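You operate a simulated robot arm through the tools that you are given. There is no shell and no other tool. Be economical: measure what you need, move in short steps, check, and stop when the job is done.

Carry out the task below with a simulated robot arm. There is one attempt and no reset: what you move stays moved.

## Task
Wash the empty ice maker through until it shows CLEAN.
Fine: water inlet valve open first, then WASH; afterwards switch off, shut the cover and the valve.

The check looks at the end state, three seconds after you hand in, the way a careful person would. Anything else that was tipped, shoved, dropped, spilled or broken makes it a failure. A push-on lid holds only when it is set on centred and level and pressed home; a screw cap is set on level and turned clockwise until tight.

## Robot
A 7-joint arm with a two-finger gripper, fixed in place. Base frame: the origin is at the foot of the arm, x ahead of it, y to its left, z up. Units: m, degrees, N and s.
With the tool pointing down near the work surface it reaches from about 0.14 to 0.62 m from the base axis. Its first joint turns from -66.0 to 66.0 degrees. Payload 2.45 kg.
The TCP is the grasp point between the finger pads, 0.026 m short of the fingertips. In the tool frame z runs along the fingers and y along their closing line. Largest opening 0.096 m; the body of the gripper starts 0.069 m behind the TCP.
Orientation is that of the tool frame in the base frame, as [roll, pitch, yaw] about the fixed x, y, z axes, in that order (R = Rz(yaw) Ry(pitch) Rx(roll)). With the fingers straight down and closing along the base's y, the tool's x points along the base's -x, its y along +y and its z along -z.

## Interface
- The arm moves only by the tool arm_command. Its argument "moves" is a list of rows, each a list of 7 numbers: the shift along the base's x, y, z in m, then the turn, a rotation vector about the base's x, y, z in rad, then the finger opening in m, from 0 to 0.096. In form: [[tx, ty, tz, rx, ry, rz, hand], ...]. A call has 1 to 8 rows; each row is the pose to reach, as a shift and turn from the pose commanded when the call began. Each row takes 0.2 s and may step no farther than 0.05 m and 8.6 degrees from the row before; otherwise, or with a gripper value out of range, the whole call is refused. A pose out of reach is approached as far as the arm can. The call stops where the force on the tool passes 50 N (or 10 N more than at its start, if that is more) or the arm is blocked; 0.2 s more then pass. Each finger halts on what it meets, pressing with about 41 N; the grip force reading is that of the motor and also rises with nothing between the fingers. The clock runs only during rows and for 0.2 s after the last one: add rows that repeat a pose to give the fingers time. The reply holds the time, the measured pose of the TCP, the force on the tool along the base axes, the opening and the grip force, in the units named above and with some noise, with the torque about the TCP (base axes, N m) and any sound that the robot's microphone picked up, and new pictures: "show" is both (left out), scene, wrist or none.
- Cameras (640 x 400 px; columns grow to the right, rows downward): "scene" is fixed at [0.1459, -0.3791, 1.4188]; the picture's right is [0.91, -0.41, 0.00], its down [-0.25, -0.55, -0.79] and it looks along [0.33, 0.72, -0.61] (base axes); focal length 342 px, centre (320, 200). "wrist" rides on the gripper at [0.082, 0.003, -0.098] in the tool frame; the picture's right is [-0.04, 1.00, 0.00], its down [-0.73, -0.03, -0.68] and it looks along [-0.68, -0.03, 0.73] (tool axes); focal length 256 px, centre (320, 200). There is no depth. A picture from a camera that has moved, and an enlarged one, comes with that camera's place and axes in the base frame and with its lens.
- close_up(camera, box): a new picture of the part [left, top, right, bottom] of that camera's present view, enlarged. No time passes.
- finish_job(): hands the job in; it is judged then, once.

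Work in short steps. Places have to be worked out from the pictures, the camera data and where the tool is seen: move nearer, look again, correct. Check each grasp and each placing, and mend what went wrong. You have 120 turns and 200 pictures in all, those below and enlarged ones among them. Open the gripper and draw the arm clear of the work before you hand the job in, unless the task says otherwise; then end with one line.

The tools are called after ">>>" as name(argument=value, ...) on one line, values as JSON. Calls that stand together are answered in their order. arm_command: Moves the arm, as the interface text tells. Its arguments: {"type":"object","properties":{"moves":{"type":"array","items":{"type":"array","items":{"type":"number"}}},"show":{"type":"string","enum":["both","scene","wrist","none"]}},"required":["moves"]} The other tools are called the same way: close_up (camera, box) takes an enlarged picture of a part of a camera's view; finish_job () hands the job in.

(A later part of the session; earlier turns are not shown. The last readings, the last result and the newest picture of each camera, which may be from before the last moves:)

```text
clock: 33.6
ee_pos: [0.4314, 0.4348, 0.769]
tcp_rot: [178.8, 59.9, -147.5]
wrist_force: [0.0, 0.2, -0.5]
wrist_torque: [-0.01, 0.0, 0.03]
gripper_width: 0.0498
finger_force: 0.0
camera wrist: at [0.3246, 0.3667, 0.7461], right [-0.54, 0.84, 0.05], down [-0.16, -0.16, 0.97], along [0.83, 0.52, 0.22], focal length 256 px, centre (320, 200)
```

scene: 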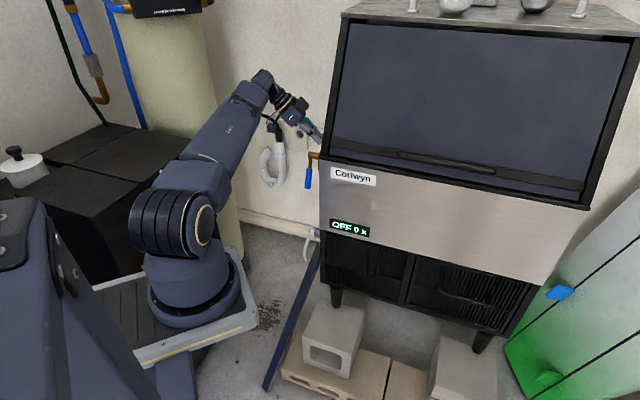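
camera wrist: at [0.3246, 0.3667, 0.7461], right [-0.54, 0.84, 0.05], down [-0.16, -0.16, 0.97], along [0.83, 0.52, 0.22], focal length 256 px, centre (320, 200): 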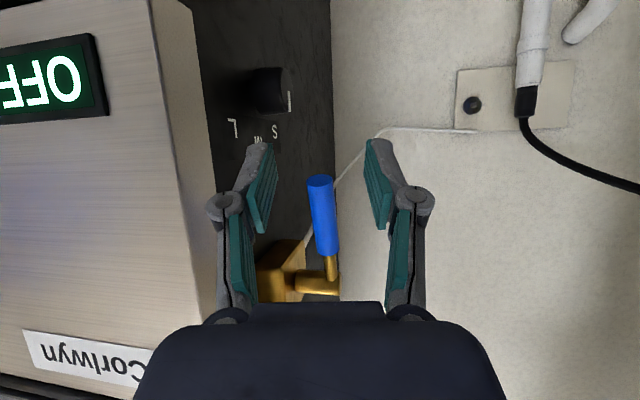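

Centred. I advance along the finger heading by 10 cm, slightly higher, then close behind the lever.

>>> arm_command(moves=[[0.0168, 0.011, 0.008, 0, 0, 0, 0.05], [0.0336, 0.022, 0.008, 0, 0, 0, 0.05], [0.05, 0.033, 0.008, 0, 0, 0, 0.05], [0.067, 0.0436, 0.008, 0, 0, 0, 0.05], [0.084, 0.0545, 0.008, 0, 0, 0, 0.05], [0.084, 0.0545, 0.008, 0, 0, 0, 0.05]])

>>> close_up(camera="scene", box=[250, 130, 350, 230])

```text
clock: 35.0
ee_pos: [0.514, 0.487, 0.776]
tcp_rot: [178.8, 59.8, -147.5]
wrist_force: [-0.4, -0.6, -0.6]
wrist_torque: [0.0, 0.01, 0.0]
gripper_width: 0.05
finger_force: 0.0
camera wrist: at [0.4066, 0.4203, 0.7526], right [-0.54, 0.84, 0.05], down [-0.16, -0.16, 0.97], along [0.83, 0.52, 0.22], focal length 256 px, centre (320, 200)
```

scene: 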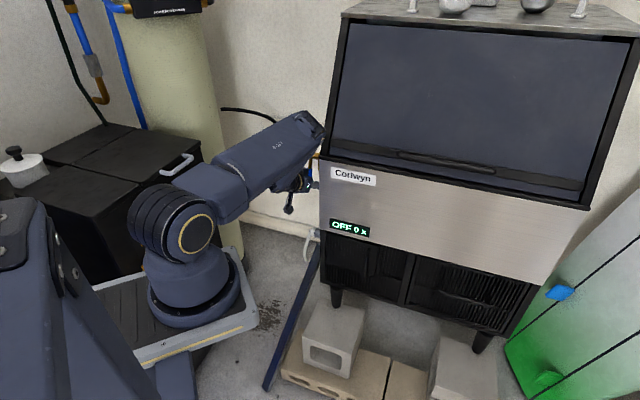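
wrist: 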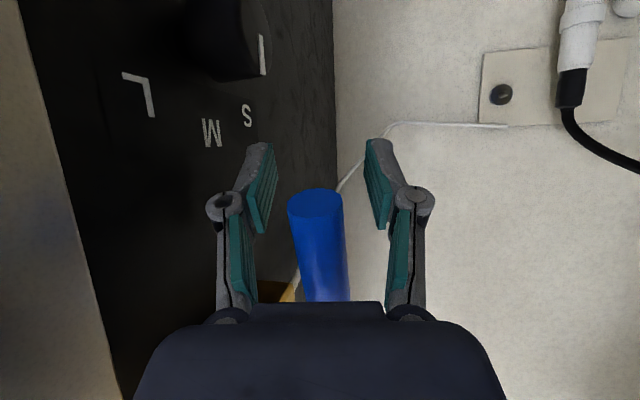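

```text
4.00 times, centred on (300, 180) of scene
camera zoom: at [0.1459, -0.3791, 1.4188], right [0.91, -0.41, 0.0], down [-0.25, -0.55, -0.79], along [0.33, 0.72, -0.61], focal length 1367 px, centre (400, 280)
```

zoom: 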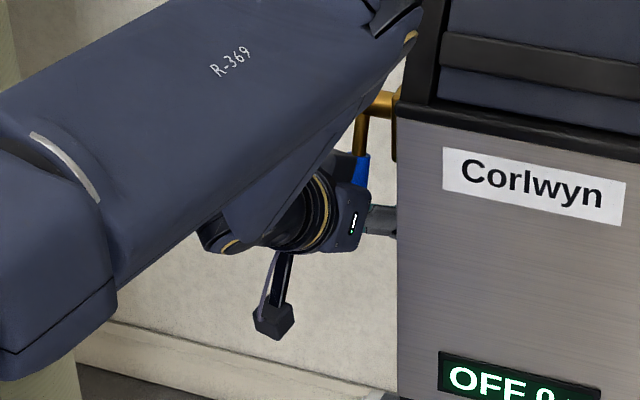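

The lever now lies well behind the pads. I close the tips behind it.

>>> arm_command(moves=[[0, 0, 0, 0, 0, 0, 0.02], [0, 0, 0, 0, 0, 0, 0.0], [0, 0, 0, 0, 0, 0, 0.0], [0, 0, 0, 0, 0, 0, 0.0]], show="wrist")

```text
clock: 36.0
ee_pos: [0.5128, 0.4871, 0.775]
tcp_rot: [178.8, 60.0, -147.4]
wrist_force: [2.2, 0.3, -1.1]
wrist_torque: [-0.58, -0.27, 0.19]
gripper_width: 0.0058
finger_force: 31.0
camera wrist: at [0.4066, 0.42, 0.7526], right [-0.54, 0.84, 0.04], down [-0.16, -0.15, 0.97], along [0.83, 0.52, 0.22], focal length 256 px, centre (320, 200)
```

wrist: 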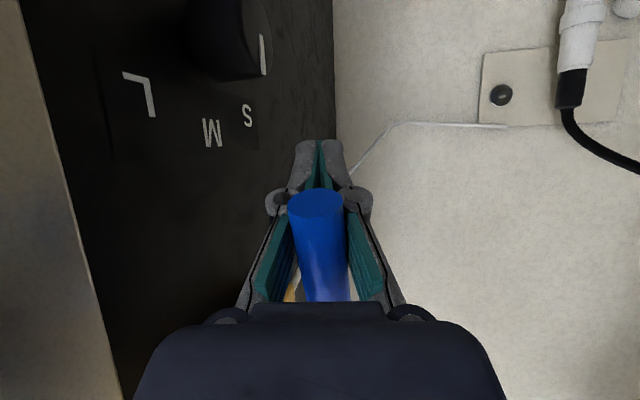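

The tips have closed behind the lever (opening 6 mm), a real hook. I pull along the arc toward ~60°.

>>> arm_command(moves=[[-0.0048, -0.0048, 0.0028, 0, 0, 0, 0], [-0.0095, -0.0095, 0.0063, 0, 0, 0, 0], [-0.0139, -0.0139, 0.0102, 0, 0, 0, 0], [-0.0181, -0.0181, 0.0148, 0, 0, 0, 0], [-0.0219, -0.0219, 0.0198, 0, 0, 0, 0], [-0.0255, -0.0255, 0.0252, 0, 0, 0, 0], [-0.0287, -0.0287, 0.0311, 0, 0, 0, 0], [-0.0315, -0.0315, 0.0374, 0, 0, 0, 0]])

>>> close_up(camera="scene", box=[250, 130, 350, 230])

```text
clock: 37.9
ee_pos: [0.4801, 0.4576, 0.8118]
tcp_rot: [178.7, 59.8, -147.4]
wrist_force: [-0.4, 7.1, -18.6]
wrist_torque: [-1.15, 0.11, 0.57]
gripper_width: 0.0067
finger_force: 33.2
camera wrist: at [0.3739, 0.3895, 0.7892], right [-0.54, 0.84, 0.05], down [-0.16, -0.15, 0.98], along [0.83, 0.52, 0.21], focal length 256 px, centre (320, 200)
```

scene: 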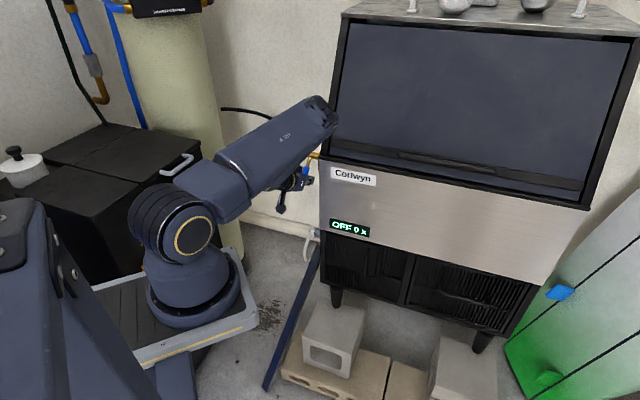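
wrist: 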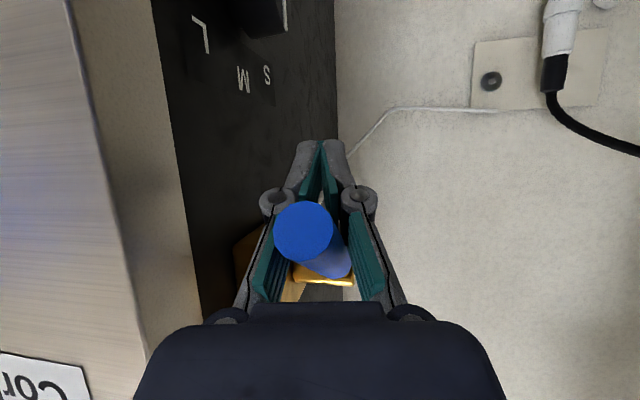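

```text
4.00 times, centred on (300, 180) of scene
camera zoom: at [0.1462, -0.3786, 1.4189], right [0.91, -0.41, 0.0], down [-0.25, -0.55, -0.79], along [0.33, 0.72, -0.61], focal length 1367 px, centre (400, 280)
```

zoom: 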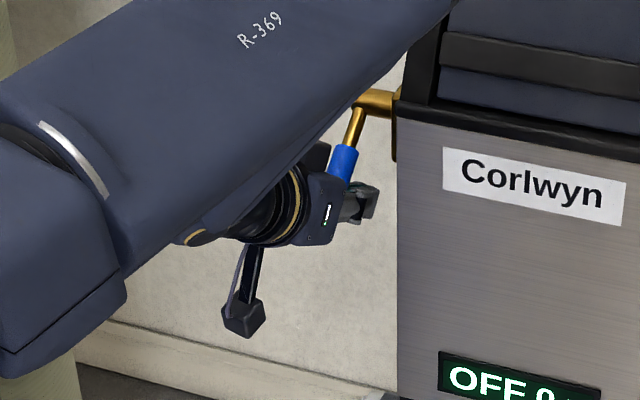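

The lever follows, now ~55–60° along. I continue the arc toward horizontal.

>>> arm_command(moves=[[-0.003, -0.003, 0.0052, 0, 0, 0, 0], [-0.005, -0.005, 0.0107, 0, 0, 0, 0], [-0.0065, -0.0065, 0.0162, 0, 0, 0, 0], [-0.0075, -0.0075, 0.022, 0, 0, 0, 0], [-0.0085, -0.0085, 0.028, 0, 0, 0, 0], [-0.009, -0.009, 0.034, 0, 0, 0, 0], [-0.0095, -0.0095, 0.04, 0, 0, 0, 0], [-0.0095, -0.0095, 0.045, 0, 0, 0, 0]])

>>> close_up(camera="scene", box=[250, 130, 350, 230])

```text
clock: 39.2
ee_pos: [0.4701, 0.4485, 0.8375]
tcp_rot: [178.7, 59.2, -147.2]
wrist_force: [16.4, 18.9, -12.9]
wrist_torque: [-1.29, 1.01, 1.17]
gripper_width: 0.0059
finger_force: 31.6
stopped in row 6: the force on the tool passed its limit at 57 N (the readings are from after the stop); the commanded pose is now the measured one
camera wrist: at [0.3649, 0.3795, 0.8174], right [-0.54, 0.84, 0.05], down [-0.15, -0.15, 0.98], along [0.83, 0.52, 0.21], focal length 256 px, centre (320, 200)
```

scene: 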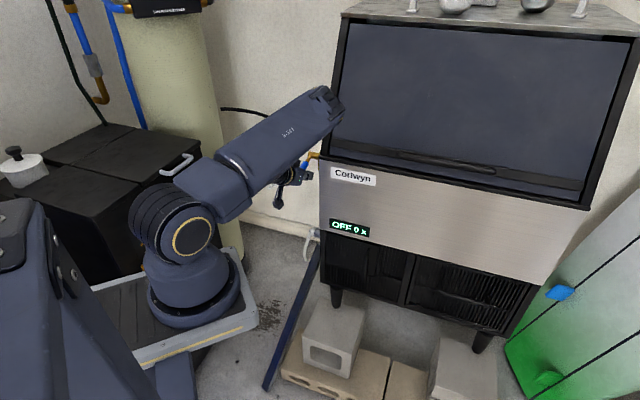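
wrist: 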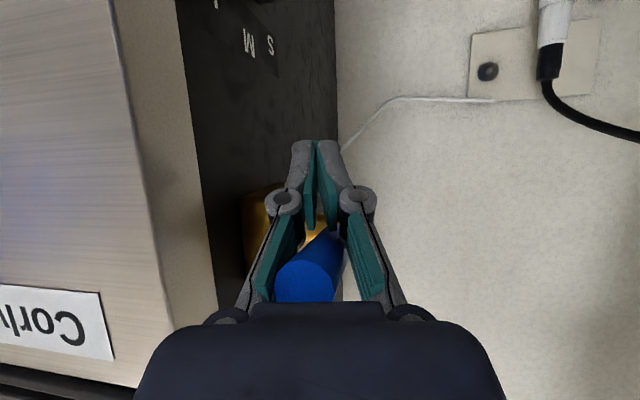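

```text
4.00 times, centred on (300, 180) of scene
camera zoom: at [0.1465, -0.3784, 1.419], right [0.91, -0.41, 0.0], down [-0.25, -0.55, -0.79], along [0.33, 0.72, -0.61], focal length 1367 px, centre (400, 280)
```

zoom: 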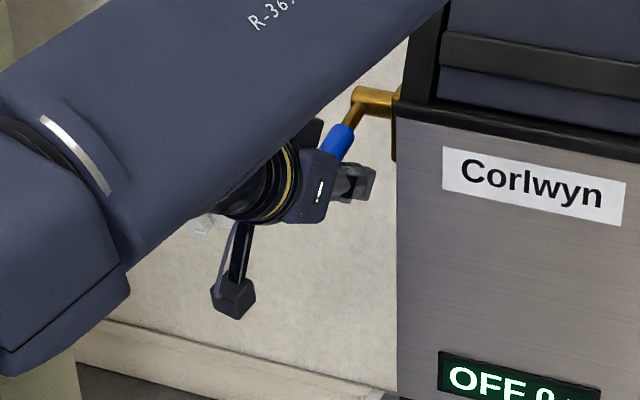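

The lever is ~65° up and its end now reaches toward the palm. I open, back out, and will finish by lifting from below.

>>> arm_command(moves=[[0, 0, 0, 0, 0, 0, 0.05], [0, 0, 0, 0, 0, 0, 0.05], [0, 0, 0, 0, 0, 0, 0.05], [-0.025, -0.016, -0.01, 0, 0, 0, 0.05], [-0.05, -0.033, -0.02, 0, 0, 0, 0.05], [-0.08, -0.05, -0.03, 0, 0, 0, 0.02], [-0.1, -0.065, -0.05, 0, 0, 0, 0.0], [-0.1, -0.065, -0.08, 0, 0, 0, 0]])

>>> close_up(camera="scene", box=[250, 130, 350, 230])

```text
clock: 41.0
ee_pos: [0.3705, 0.3823, 0.7586]
tcp_rot: [178.5, 59.4, -147.6]
wrist_force: [-0.5, -0.6, 0.0]
wrist_torque: [0.02, 0.01, 0.03]
gripper_width: 0.0002
finger_force: 17.6
camera wrist: at [0.2654, 0.3142, 0.7376], right [-0.54, 0.84, 0.05], down [-0.15, -0.15, 0.98], along [0.83, 0.52, 0.21], focal length 256 px, centre (320, 200)
```

scene: 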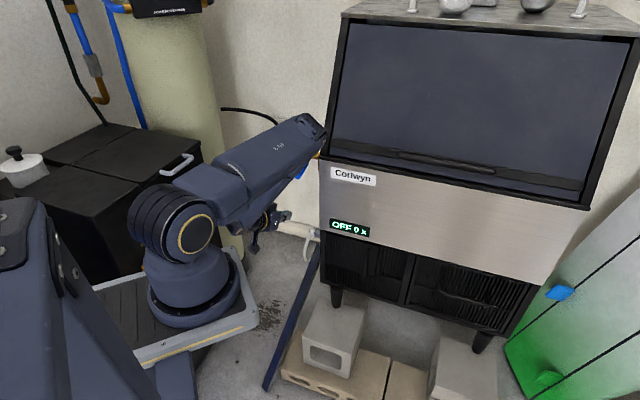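
wrist: 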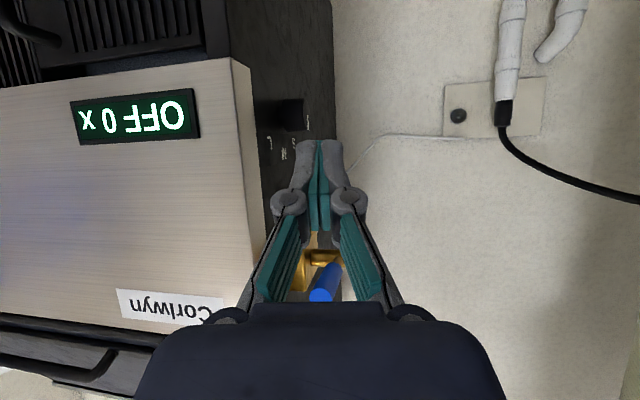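

```text
4.00 times, centred on (300, 180) of scene
camera zoom: at [0.1459, -0.3791, 1.4188], right [0.91, -0.41, 0.0], down [-0.25, -0.55, -0.79], along [0.33, 0.72, -0.61], focal length 1367 px, centre (400, 280)
```

zoom: 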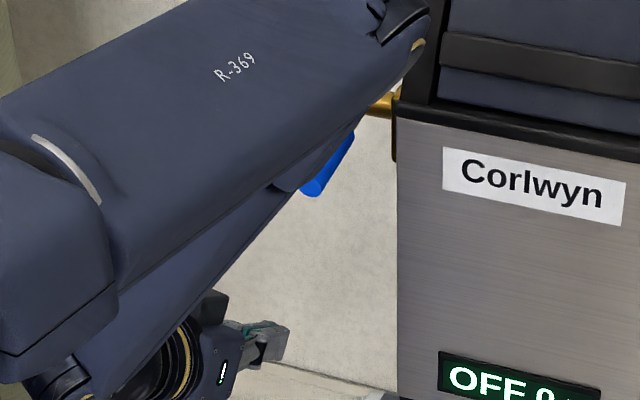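

The handle end now sits near d≈0.594, z≈0.86, so nearly horizontal. I slide closed fingers underneath and lift gently until it meets its stop.

>>> arm_command(moves=[[0.025, 0.0165, 0, 0, 0, 0, 0], [0.05, 0.033, 0, 0, 0, 0, 0], [0.0765, 0.05, 0.01, 0, 0, 0, 0], [0.0765, 0.05, 0.035, 0, 0, 0, 0], [0.0765, 0.05, 0.055, 0, 0, 0, 0], [0.0765, 0.05, 0.07, 0, 0, 0, 0]], show="wrist")

>>> arm_command(moves=[[0, 0, 0.004, 0, 0, 0, 0], [0, 0, 0.008, 0, 0, 0, 0], [0, 0, 0.012, 0, 0, 0, 0], [0, 0, 0.016, 0, 0, 0, 0], [0, 0, 0.02, 0, 0, 0, 0], [0, 0, 0.024, 0, 0, 0, 0], [0, 0, 0.028, 0, 0, 0, 0], [0, 0, 0.032, 0, 0, 0, 0]])

```text
clock: 42.4
ee_pos: [0.448, 0.4326, 0.8276]
tcp_rot: [178.6, 59.2, -147.6]
wrist_force: [1.5, -1.7, -1.4]
wrist_torque: [0.11, 0.0, 0.04]
gripper_width: 0.0
finger_force: 28.5
camera wrist: at [0.3408, 0.3641, 0.8066], right [-0.54, 0.84, 0.05], down [-0.15, -0.15, 0.98], along [0.83, 0.52, 0.21], focal length 256 px, centre (320, 200)
```

wrist: 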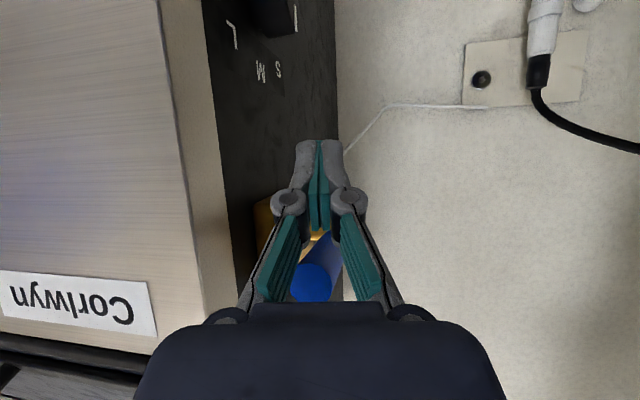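

```text
clock: 43.8
ee_pos: [0.4476, 0.4258, 0.8445]
tcp_rot: [179.6, 58.3, -147.1]
wrist_force: [0.3, -1.8, -4.6]
wrist_torque: [0.15, -0.11, 0.08]
gripper_width: 0.0059
finger_force: 28.5
stopped in row 7: the force on the tool passed its limit at 53 N (the readings are from after the stop); the commanded pose is now the measured one
camera wrist: at [0.3412, 0.3586, 0.8257], right [-0.53, 0.85, 0.04], down [-0.14, -0.13, 0.98], along [0.84, 0.51, 0.19], focal length 256 px, centre (320, 200)
```

scene: 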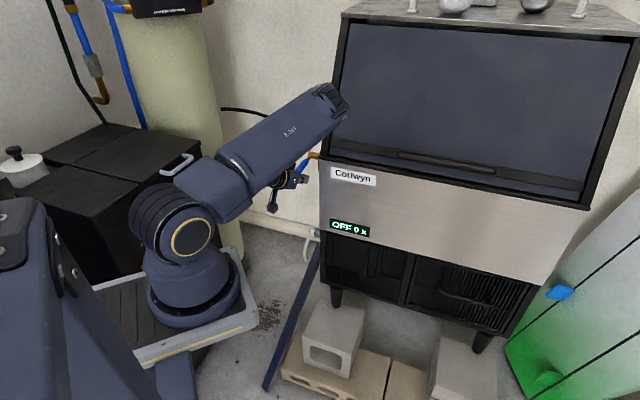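
wrist: 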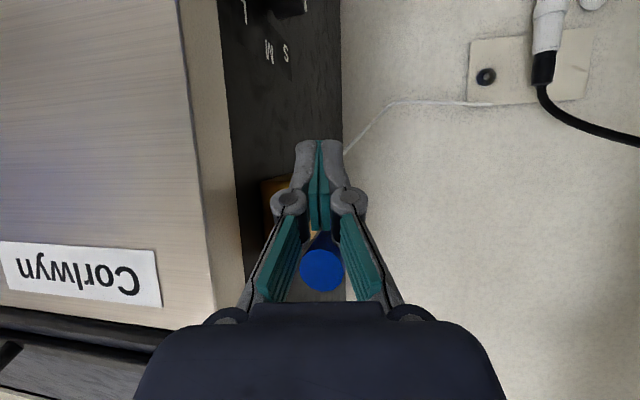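

Stopped by force. I back out and look at the lever without the arm in the way.

>>> arm_command(moves=[[0, 0, -0.015, 0, 0, 0, 0], [-0.03, -0.02, -0.02, 0, 0, 0, 0], [-0.06, -0.04, -0.03, 0, 0, 0, 0], [-0.09, -0.06, -0.03, 0, 0, 0, 0], [-0.12, -0.09, -0.03, 0, 0, 0, 0], [-0.15, -0.12, -0.03, 0, 0, 0, 0], [-0.17, -0.15, -0.03, 0, 0, 0, 0]])

>>> close_up(camera="scene", box=[250, 130, 350, 230])

>>> close_up(camera="wrist", box=[240, 140, 440, 265])

```text
clock: 45.4
ee_pos: [0.2767, 0.2773, 0.8158]
tcp_rot: [179.5, 58.5, -147.2]
wrist_force: [0.3, 0.7, -0.1]
wrist_torque: [0.0, 0.0, -0.01]
gripper_width: 0.0002
finger_force: 28.6
camera wrist: at [0.1708, 0.2099, 0.7962], right [-0.53, 0.85, 0.04], down [-0.14, -0.14, 0.98], along [0.84, 0.51, 0.19], focal length 256 px, centre (320, 200)
```

scene: 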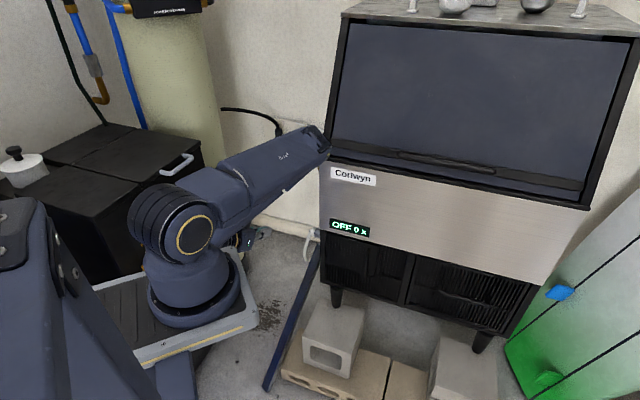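
wrist: 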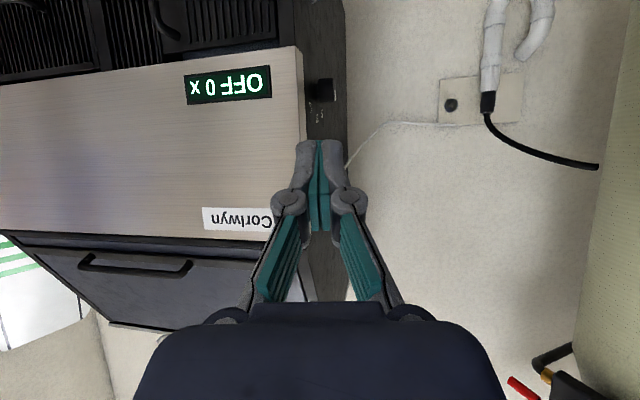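

```text
4.00 times, centred on (300, 180) of scene
camera zoom: at [0.1459, -0.3791, 1.4188], right [0.91, -0.41, 0.0], down [-0.25, -0.55, -0.79], along [0.33, 0.72, -0.61], focal length 1367 px, centre (400, 280)
```

zoom: 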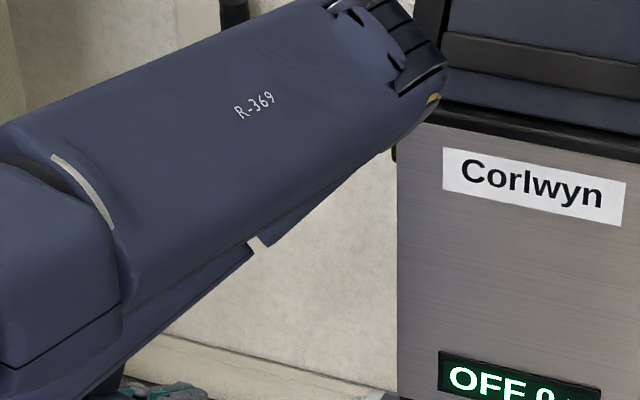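

```text
3.20 times, centred on (340, 202) of wrist
camera zoom: at [0.1708, 0.2099, 0.7962], right [-0.53, 0.85, 0.04], down [-0.14, -0.14, 0.98], along [0.84, 0.51, 0.19], focal length 819 px, centre (256, 192)
```

zoom: 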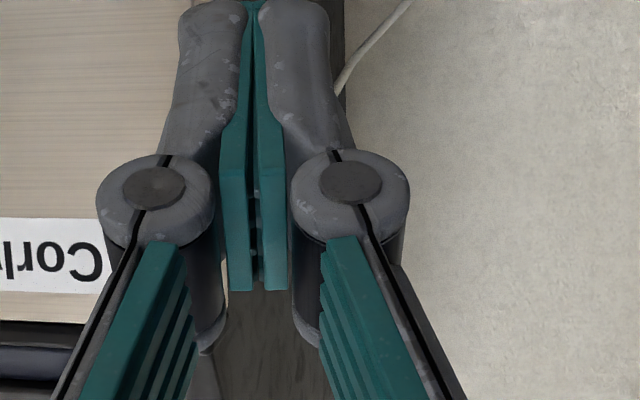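

The forearm blocks the view. I move the hand to the right, in front of the small cover, which also clears the scene view of the valve.

>>> arm_command(moves=[[0.0, -0.04, 0, 0, 0, 0, 0], [0.02, -0.08, -0.01, 0, 0, 0, 0], [0.04, -0.12, -0.02, 0, 0, 0, 0], [0.06, -0.15, -0.03, 0, 0, 0, 0], [0.08, -0.17, -0.03, 0, 0, 0, 0]])

>>> close_up(camera="scene", box=[250, 130, 350, 230])

```text
clock: 46.6
ee_pos: [0.2936, 0.2177, 0.8104]
tcp_rot: [-180.0, 58.3, -146.8]
wrist_force: [0.0, -0.3, -0.1]
wrist_torque: [-0.03, 0.01, 0.01]
gripper_width: 0.0002
finger_force: 28.7
out of reach, approached as far as the arm can: row 2, 3, 4, 5
camera wrist: at [0.1858, 0.1503, 0.7919], right [-0.53, 0.85, 0.03], down [-0.15, -0.13, 0.98], along [0.84, 0.51, 0.19], focal length 256 px, centre (320, 200)
```

scene: 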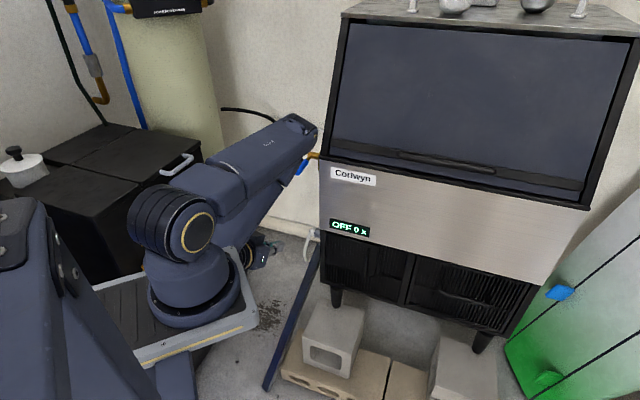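
wrist: 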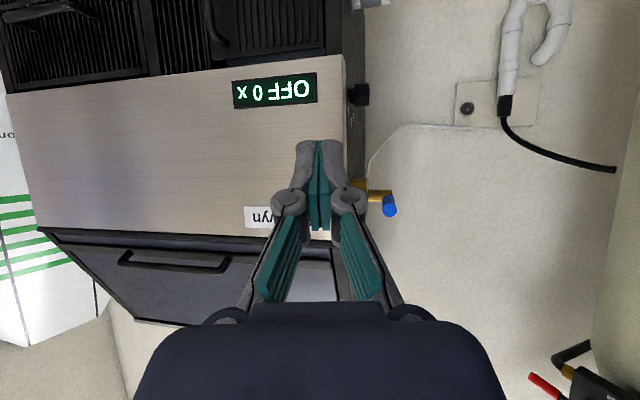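

```text
4.00 times, centred on (300, 180) of scene
camera zoom: at [0.1459, -0.3791, 1.4188], right [0.91, -0.41, 0.0], down [-0.25, -0.55, -0.79], along [0.33, 0.72, -0.61], focal length 1367 px, centre (400, 280)
```

zoom: 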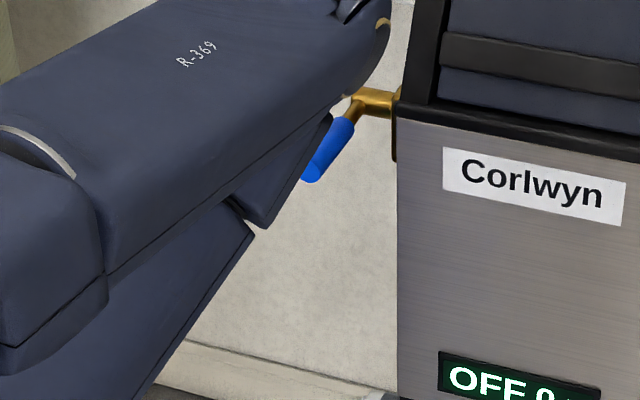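

From here the lever is seen end-on: its end (z≈0.871) is nearly level with the pivot (z≈0.875). To be sure it sits at its stop I make one more gentle lift with the pads right under the handle's end.

>>> arm_command(moves=[[0.0, 0.04, -0.01, 0, 0, 0, 0], [0.02, 0.08, -0.02, 0, 0, 0, 0], [0.05, 0.11, -0.03, 0, 0, 0, 0], [0.08, 0.14, -0.03, 0, 0, 0, 0], [0.11, 0.17, -0.03, 0, 0, 0, 0], [0.139, 0.198, -0.02, 0, 0, 0, 0], [0.139, 0.198, 0.01, 0, 0, 0, 0]], show="wrist")

>>> arm_command(moves=[[0, 0, 0.004, 0, 0, 0, 0], [0, 0, 0.008, 0, 0, 0, 0], [0, 0, 0.012, 0, 0, 0, 0], [0, 0, 0.016, 0, 0, 0, 0], [0, 0, 0.02, 0, 0, 0, 0], [0, 0, 0.024, 0, 0, 0, 0], [0, 0, 0.028, 0, 0, 0, 0], [0, 0, 0.032, 0, 0, 0, 0]], show="wrist")

```text
clock: 48.2
ee_pos: [0.4316, 0.418, 0.8184]
tcp_rot: [179.6, 58.4, -147.1]
wrist_force: [-0.8, -0.5, -0.9]
wrist_torque: [0.02, 0.05, -0.02]
gripper_width: 0.0
finger_force: 28.0
camera wrist: at [0.3249, 0.3511, 0.7995], right [-0.53, 0.85, 0.04], down [-0.14, -0.13, 0.98], along [0.84, 0.51, 0.19], focal length 256 px, centre (320, 200)
```

wrist: 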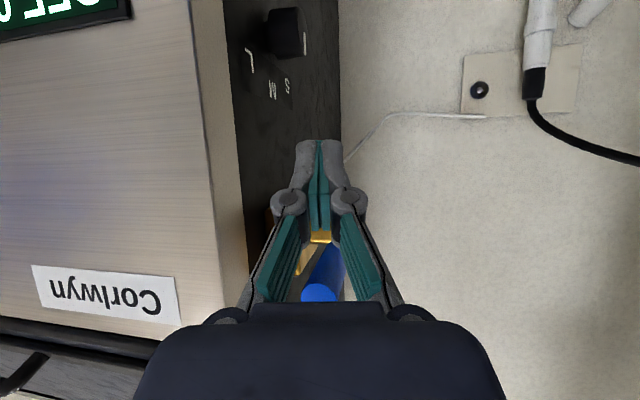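

```text
clock: 50.0
ee_pos: [0.4325, 0.416, 0.8495]
tcp_rot: [179.5, 58.3, -147.0]
wrist_force: [-0.9, -0.2, -5.6]
wrist_torque: [0.01, -0.04, 0.0]
gripper_width: 0.006
finger_force: 28.9
camera wrist: at [0.3257, 0.3491, 0.8301], right [-0.53, 0.85, 0.04], down [-0.14, -0.13, 0.98], along [0.84, 0.51, 0.19], focal length 256 px, centre (320, 200)
```

wrist: 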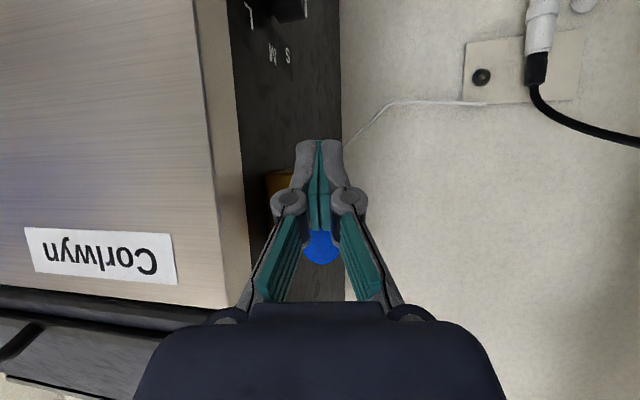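

Contact again with little force; I keep raising in small steps.

>>> arm_command(moves=[[0, 0, 0.003, 0, 0, 0, 0], [0, 0, 0.006, 0, 0, 0, 0], [0, 0, 0.009, 0, 0, 0, 0], [0, 0, 0.012, 0, 0, 0, 0], [0, 0, 0.015, 0, 0, 0, 0], [0, 0, 0.018, 0, 0, 0, 0], [0, 0, 0.021, 0, 0, 0, 0]], show="wrist")

```text
clock: 50.9
ee_pos: [0.4294, 0.4142, 0.8509]
tcp_rot: [179.6, 57.0, -146.8]
wrist_force: [-1.2, -1.1, -2.9]
wrist_torque: [0.07, -0.03, 0.04]
gripper_width: 0.0002
finger_force: 28.8
stopped in row 4: the force on the tool passed its limit at 52 N (the readings are from after the stop); the commanded pose is now the measured one
camera wrist: at [0.3219, 0.3461, 0.8349], right [-0.53, 0.85, 0.04], down [-0.13, -0.12, 0.98], along [0.84, 0.52, 0.17], focal length 256 px, centre (320, 200)
```

wrist: 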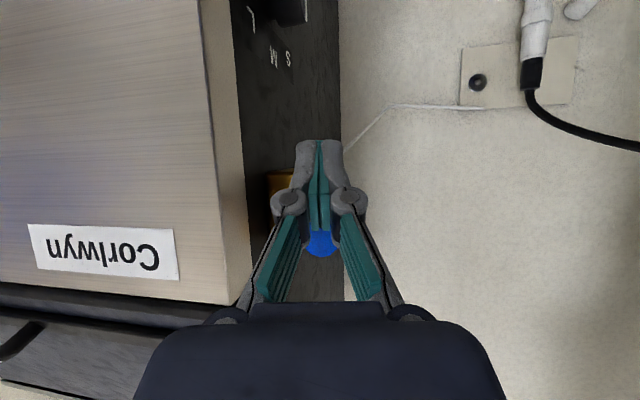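

The lever is firmly at its stop: the valve is open. Next the cover: handle estimated at (0.60, 0.25), z 0.50–0.64, hinge on its left side. I back away and swing the hand in front of it.

>>> arm_command(moves=[[0, 0, -0.02, 0, 0, 0, 0], [-0.03, -0.02, -0.03, 0, 0, 0, 0], [-0.055, -0.05, -0.05, 0, 0, -0.06, 0], [-0.06, -0.09, -0.08, 0, 0, -0.12, 0], [-0.06, -0.13, -0.11, 0, 0, -0.2, 0], [-0.04, -0.17, -0.14, 0, 0, -0.27, 0], [-0.02, -0.21, -0.16, 0, 0, -0.34, 0.03], [0.0, -0.25, -0.18, 0, 0, -0.4, 0.05]])

```text
refused: row 4 steps farther than a row can; nothing moved
```

>>> arm_command(moves=[[0, 0, -0.02, 0, 0, 0, 0], [-0.03, -0.02, -0.03, 0, 0, 0, 0], [-0.055, -0.05, -0.05, 0, 0, -0.06, 0], [-0.06, -0.09, -0.07, 0, 0, -0.12, 0], [-0.06, -0.13, -0.095, 0, 0, -0.2, 0], [-0.045, -0.17, -0.12, 0, 0, -0.27, 0], [-0.03, -0.21, -0.14, 0, 0, -0.34, 0.03], [-0.015, -0.25, -0.16, 0, 0, -0.4, 0.05]])

```text
clock: 52.6
ee_pos: [0.4136, 0.17, 0.6937]
tcp_rot: [-179.7, 57.1, -169.6]
wrist_force: [-0.1, 0.7, 1.0]
wrist_torque: [0.0, -0.02, 0.05]
gripper_width: 0.0487
finger_force: 0.1
out of reach, approached as far as the arm can: row 8
camera wrist: at [0.2896, 0.1505, 0.6782], right [-0.16, 0.99, 0.03], down [-0.16, -0.06, 0.98], along [0.97, 0.15, 0.17], focal length 256 px, centre (320, 200)
```

scene: 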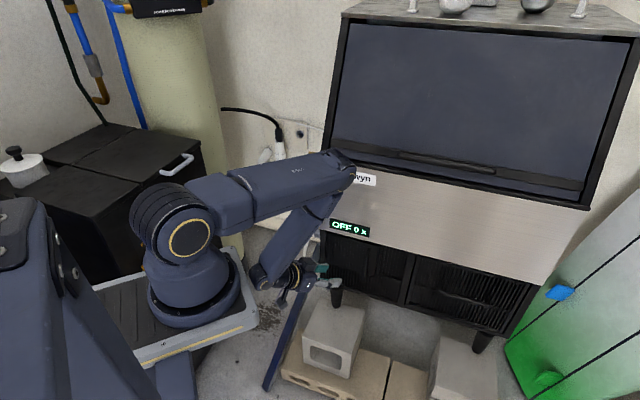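
wrist: 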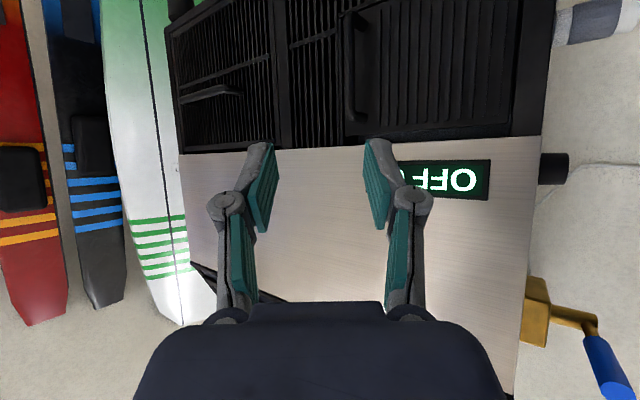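

The cover handle triangulates to about (0.594, 0.24), z 0.525–0.64. I turn the heading to ~22° and approach in line with it.

>>> arm_command(moves=[[0.02, 0.008, -0.03, 0, 0, 0.07, 0.05], [0.04, 0.016, -0.06, 0, 0, 0.14, 0.05], [0.065, 0.026, -0.09, 0, 0, 0.2, 0.05], [0.09, 0.035, -0.109, 0, 0, 0.2, 0.05], [0.115, 0.045, -0.109, 0, 0, 0.2, 0.05], [0.115, 0.045, -0.109, 0, 0, 0.2, 0.05]])

```text
clock: 54.0
ee_pos: [0.5216, 0.2595, 0.5832]
tcp_rot: [-176.5, 57.0, -156.8]
wrist_force: [-0.6, 0.0, 1.1]
wrist_torque: [0.01, 0.01, 0.02]
gripper_width: 0.05
finger_force: 0.1
out of reach, approached as far as the arm can: row 1, 2, 3, 4, 5, 6
camera wrist: at [0.4027, 0.2167, 0.5675], right [-0.33, 0.95, 0.0], down [-0.16, -0.06, 0.99], along [0.93, 0.32, 0.17], focal length 256 px, centre (320, 200)
```

scene: 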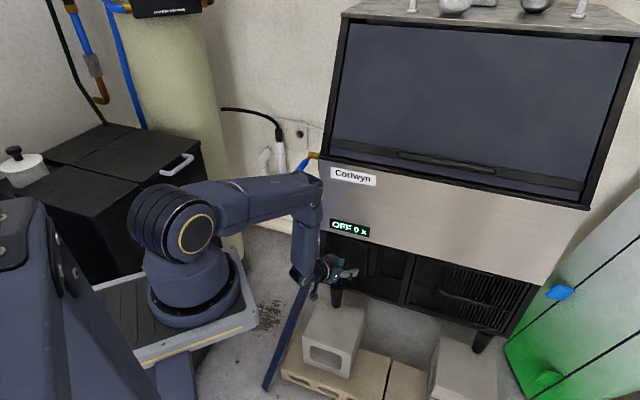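
wrist: 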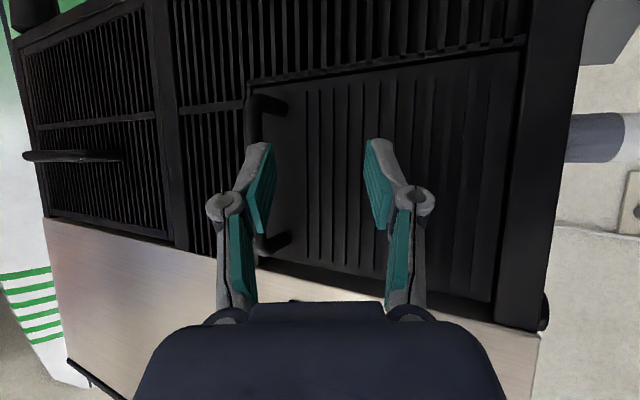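

The arm limits the heading to just under the bearing angle. I reduce the heading to ~12° and shift right to line up with the handle.

>>> arm_command(moves=[[-0.01, 0, 0, 0, 0, -0.1, 0.05], [-0.01, -0.015, 0, 0, 0, -0.2, 0.05], [0, -0.032, 0, 0, 0, -0.2, 0.05], [0.0, -0.032, 0.0, 0, 0, -0.2, 0.05]], show="wrist")

```text
clock: 55.0
ee_pos: [0.5214, 0.2262, 0.5808]
tcp_rot: [179.6, 57.2, -169.8]
wrist_force: [0.4, -0.1, 0.2]
wrist_torque: [0.0, 0.01, -0.05]
gripper_width: 0.0502
finger_force: 0.0
camera wrist: at [0.3965, 0.206, 0.5647], right [-0.16, 0.99, 0.04], down [-0.16, -0.06, 0.98], along [0.97, 0.15, 0.17], focal length 256 px, centre (320, 200)
```

wrist: 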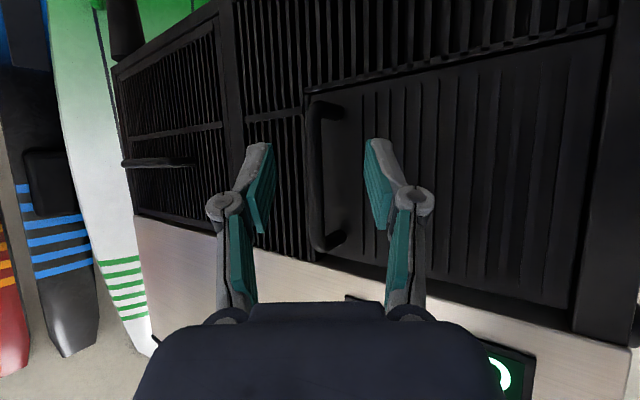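

The handle bar is centred between the fingers. I advance until it's at the pads and close.

>>> arm_command(moves=[[0.02, 0.002, 0, 0, 0, 0, 0.05], [0.04, 0.005, 0, 0, 0, 0, 0.05], [0.055, 0.007, 0, 0, 0, 0, 0.05], [0.068, 0.009, 0, 0, 0, 0, 0.05], [0.068, 0.009, 0, 0, 0, 0, 0.05]], show="wrist")

```text
clock: 56.2
ee_pos: [0.5896, 0.236, 0.5802]
tcp_rot: [179.7, 57.3, -169.8]
wrist_force: [-3.3, -3.1, -1.8]
wrist_torque: [-0.02, 0.01, 0.09]
gripper_width: 0.0556
finger_force: 0.1
camera wrist: at [0.465, 0.2161, 0.5649], right [-0.16, 0.99, 0.04], down [-0.17, -0.06, 0.98], along [0.97, 0.15, 0.17], focal length 256 px, centre (320, 200)
```

wrist: 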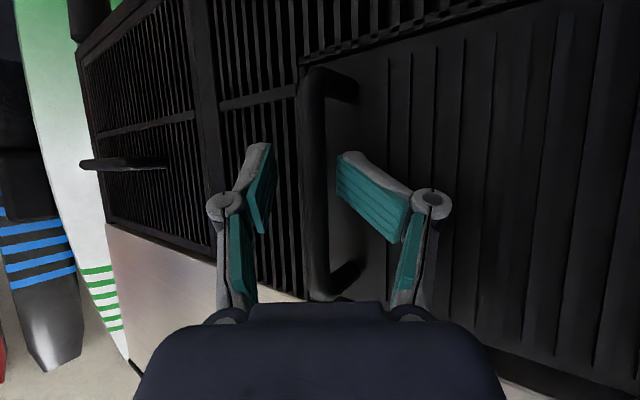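

The left fingertip touches the door face and folds a little. I back off 1 cm and close on the bar.

>>> arm_command(moves=[[-0.01, -0.002, 0, 0, 0, 0, 0.05], [-0.01, -0.002, 0, 0, 0, 0, 0.02], [-0.01, -0.002, 0, 0, 0, 0, 0.0], [-0.01, -0.002, 0, 0, 0, 0, 0.0], [-0.01, -0.002, 0, 0, 0, 0, 0.0]], show="wrist")

```text
clock: 57.5
ee_pos: [0.5795, 0.2327, 0.5812]
tcp_rot: [179.9, 57.4, -169.7]
wrist_force: [1.9, -8.9, 4.2]
wrist_torque: [-0.53, -0.08, -0.01]
gripper_width: 0.0105
finger_force: 37.4
camera wrist: at [0.4551, 0.2122, 0.5649], right [-0.16, 0.99, 0.03], down [-0.17, -0.06, 0.98], along [0.97, 0.15, 0.17], focal length 256 px, centre (320, 200)
```

wrist: 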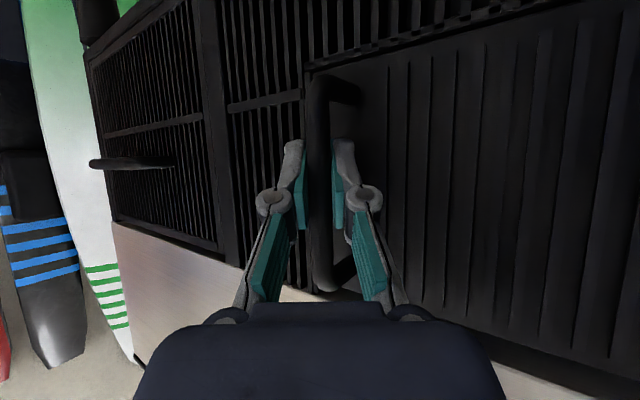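

The bar is gripped (10.5 mm). I pull the cover open on its arc about the left hinge, estimated at (0.504, 0.352), to ~30°.

>>> arm_command(moves=[[-0.0107, -0.0066, 0, 0, 0, 0, 0], [-0.0219, -0.0123, 0, 0, 0, 0, 0], [-0.0336, -0.0169, 0, 0, 0, 0, 0], [-0.0456, -0.0205, 0, 0, 0, 0, 0], [-0.0579, -0.023, 0, 0, 0, 0, 0], [-0.0704, -0.0246, 0, 0, 0, 0, 0]])

```text
clock: 58.9
ee_pos: [0.5082, 0.2099, 0.5821]
tcp_rot: [179.7, 57.3, -169.7]
wrist_force: [1.2, -14.8, 12.1]
wrist_torque: [-0.39, -0.09, -0.12]
gripper_width: 0.0104
finger_force: 38.5
camera wrist: at [0.384, 0.189, 0.5648], right [-0.16, 0.99, 0.04], down [-0.17, -0.06, 0.98], along [0.97, 0.15, 0.17], focal length 256 px, centre (320, 200)
```

scene: 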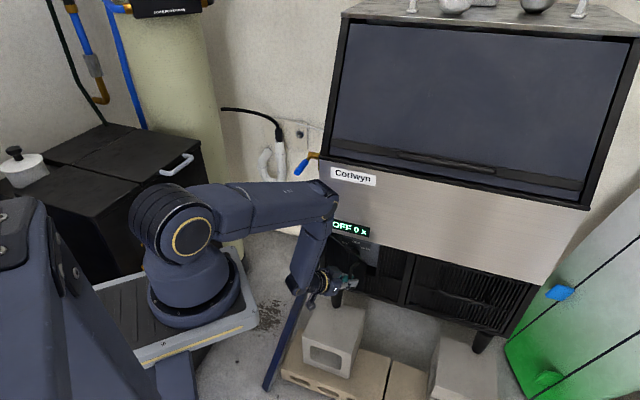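
wrist: 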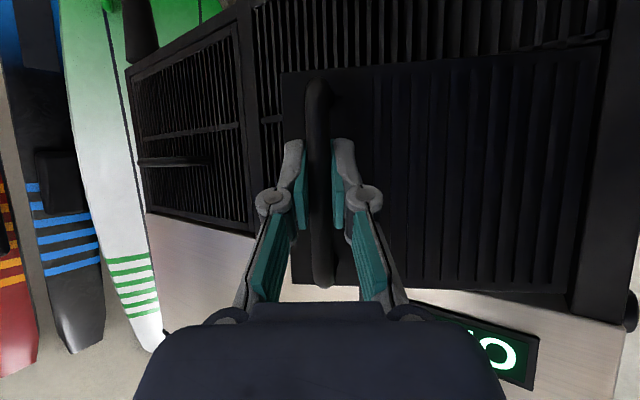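

The cover is swinging open. I continue the arc to ~90°, yawing the hand along with it.

>>> arm_command(moves=[[-0.0251, 0.0003, 0, 0, 0, -0.08, 0], [-0.0497, 0.0051, 0, 0, 0, -0.2, 0], [-0.0732, 0.014, 0, 0, 0, -0.32, 0], [-0.0947, 0.0268, 0, 0, 0, -0.44, 0], [-0.1137, 0.0431, 0, 0, 0, -0.56, 0], [-0.1296, 0.0626, 0, 0, 0, -0.68, 0]])

```text
clock: 60.2
ee_pos: [0.3788, 0.2718, 0.5802]
tcp_rot: [-179.9, 57.2, 151.4]
wrist_force: [-23.6, -18.5, 27.4]
wrist_torque: [-0.08, 0.09, -0.15]
gripper_width: 0.0106
finger_force: 37.9
camera wrist: at [0.269, 0.3345, 0.5638], right [0.5, 0.87, 0.03], down [-0.17, 0.06, 0.98], along [0.85, -0.5, 0.17], focal length 256 px, centre (320, 200)
```

scene: 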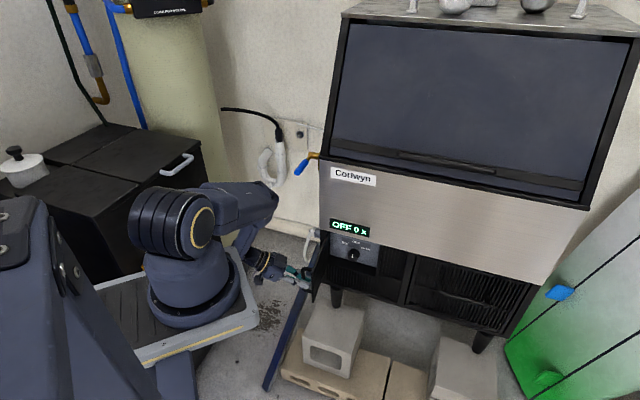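
wrist: 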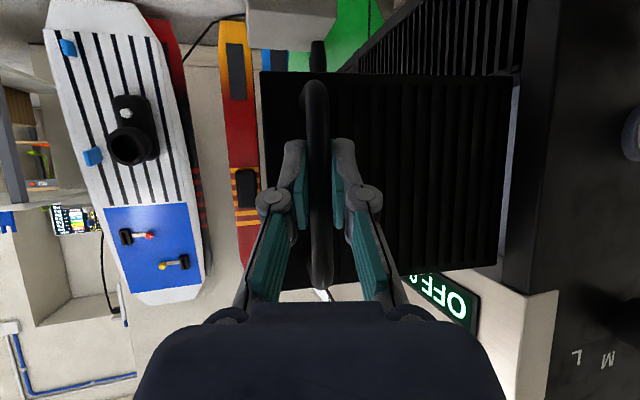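

The cover is open ~90° and reveals a rotary switch. I zoom in on it.

>>> close_up(camera="scene", box=[320, 215, 400, 285])

```text
5.71 times, centred on (360, 250) of scene
camera zoom: at [0.1452, -0.3797, 1.4188], right [0.91, -0.41, 0.0], down [-0.25, -0.55, -0.8], along [0.33, 0.73, -0.61], focal length 1954 px, centre (91, -86)
```

zoom: 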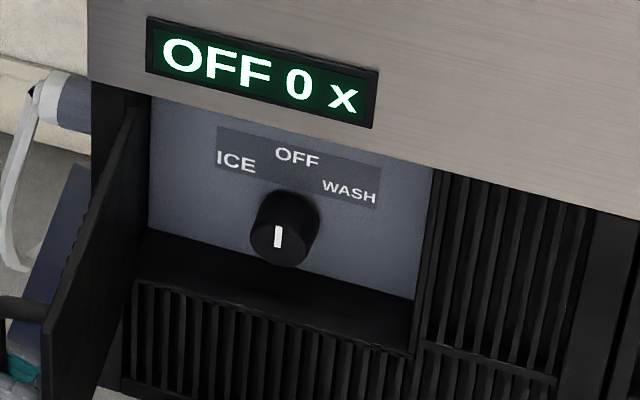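

The switch reads ICE (left) / OFF (up) / WASH (right), so WASH is clockwise. I first open the cover a bit further for room.

>>> arm_command(moves=[[-0.0066, 0.0108, 0, 0, 0, -0.05, 0], [-0.0123, 0.0219, 0, 0, 0, -0.1, 0], [-0.0169, 0.0336, 0, 0, 0, -0.15, 0], [-0.0205, 0.0456, 0, 0, 0, -0.2, 0], [-0.023, 0.0579, 0, 0, 0, -0.25, 0], [-0.0246, 0.0704, 0, 0, 0, -0.3, 0]])

```text
clock: 61.6
ee_pos: [0.3562, 0.3171, 0.6104]
tcp_rot: [179.0, 57.0, 134.4]
wrist_force: [19.8, 6.0, -27.9]
wrist_torque: [-0.14, 0.14, 0.01]
gripper_width: 0.0105
finger_force: 37.7
out of reach, approached as far as the arm can: row 3, 4, 5, 6
camera wrist: at [0.2697, 0.4085, 0.5958], right [0.72, 0.69, 0.04], down [-0.15, 0.09, 0.98], along [0.68, -0.71, 0.17], focal length 256 px, centre (320, 200)
```

scene: 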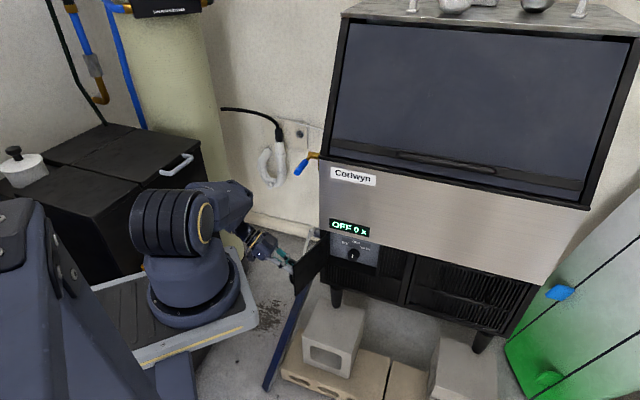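
wrist: 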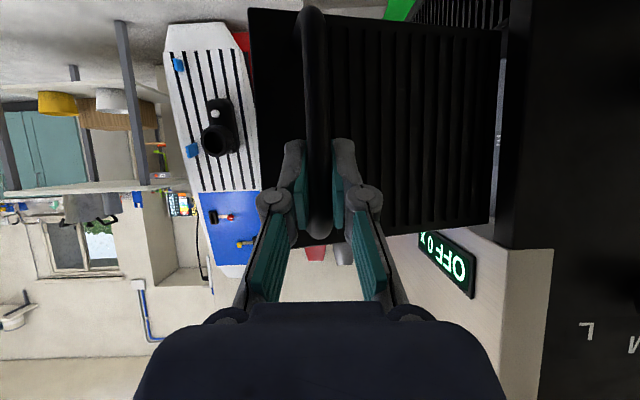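

The cover is now open ~112°. I release the bar and back away along the tool axis.

>>> arm_command(moves=[[0, 0, 0, 0, 0, 0, 0.04], [0, 0, 0, 0, 0, 0, 0.05], [0, 0, 0, 0, 0, 0, 0.05], [-0.015, 0.015, 0.014, 0, 0, 0, 0.05], [-0.029, 0.03, 0.03, 0, 0, 0, 0.05], [-0.04, 0.03, 0.06, 0, 0, 0, 0.05], [-0.05, 0.02, 0.1, 0, 0, 0, 0.05], [-0.06, 0.0, 0.14, 0, 0, 0, 0.05]])

```text
clock: 63.5
ee_pos: [0.3033, 0.326, 0.7507]
tcp_rot: [-179.9, 57.4, 134.4]
wrist_force: [0.9, -0.6, -0.2]
wrist_torque: [0.02, -0.01, 0.0]
gripper_width: 0.0502
finger_force: 0.1
out of reach, approached as far as the arm can: row 8
camera wrist: at [0.217, 0.4168, 0.733], right [0.73, 0.68, 0.03], down [-0.14, 0.11, 0.98], along [0.67, -0.72, 0.17], focal length 256 px, centre (320, 200)
```

scene: 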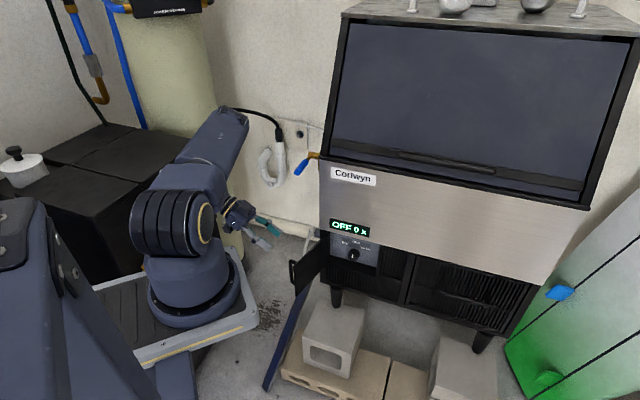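
wrist: 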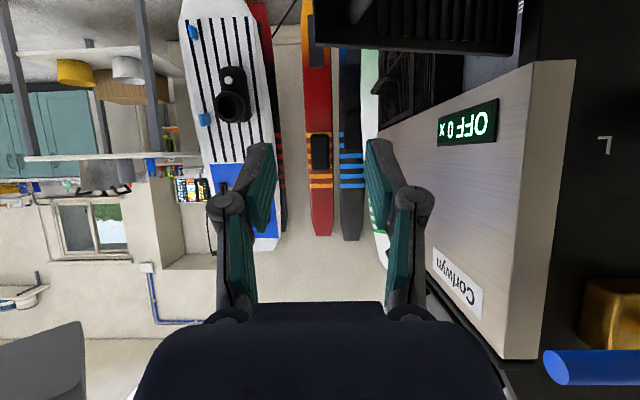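

The hand is clear above the open cover. I go back in front of the recess with heading ~10° to look at the knob.

>>> arm_command(moves=[[0.0, -0.02, 0.02, 0, 0, 0.12, 0.05], [0.0, -0.04, 0.02, 0, 0, 0.245, 0.05], [0.02, -0.06, 0.02, 0, 0, 0.37, 0.05], [0.04, -0.08, 0.02, 0, 0, 0.49, 0.05], [0.06, -0.1, 0.01, 0, 0, 0.61, 0.05], [0.08, -0.12, 0, 0, 0, 0.73, 0.05], [0.1, -0.14, -0.02, 0, 0, 0.85, 0.05], [0.11, -0.155, -0.05, 0, 0, 0.95, 0.05]])

```text
clock: 65.2
ee_pos: [0.4135, 0.17, 0.7]
tcp_rot: [179.7, 57.2, -171.3]
wrist_force: [0.8, -0.3, 0.3]
wrist_torque: [0.0, -0.03, -0.01]
gripper_width: 0.0498
finger_force: 0.1
out of reach, approached as far as the arm can: row 1, 2, 3, 4
camera wrist: at [0.2882, 0.1527, 0.6835], right [-0.13, 0.99, 0.04], down [-0.17, -0.06, 0.98], along [0.98, 0.12, 0.17], focal length 256 px, centre (320, 200)
```

scene: 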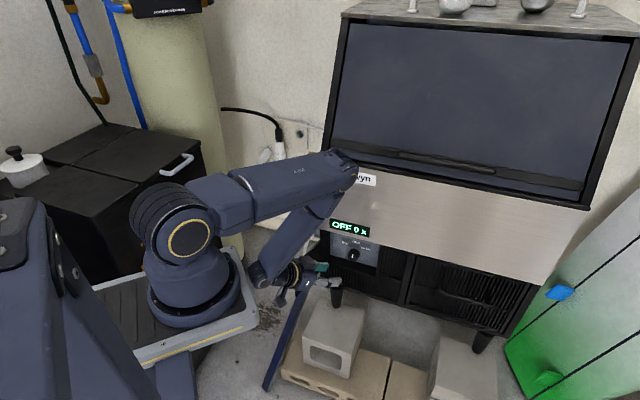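
wrist: 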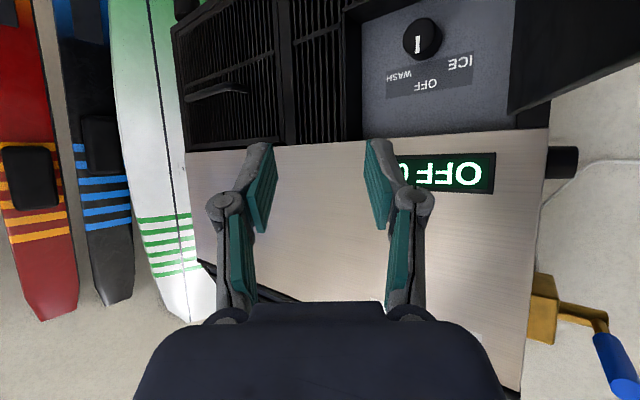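

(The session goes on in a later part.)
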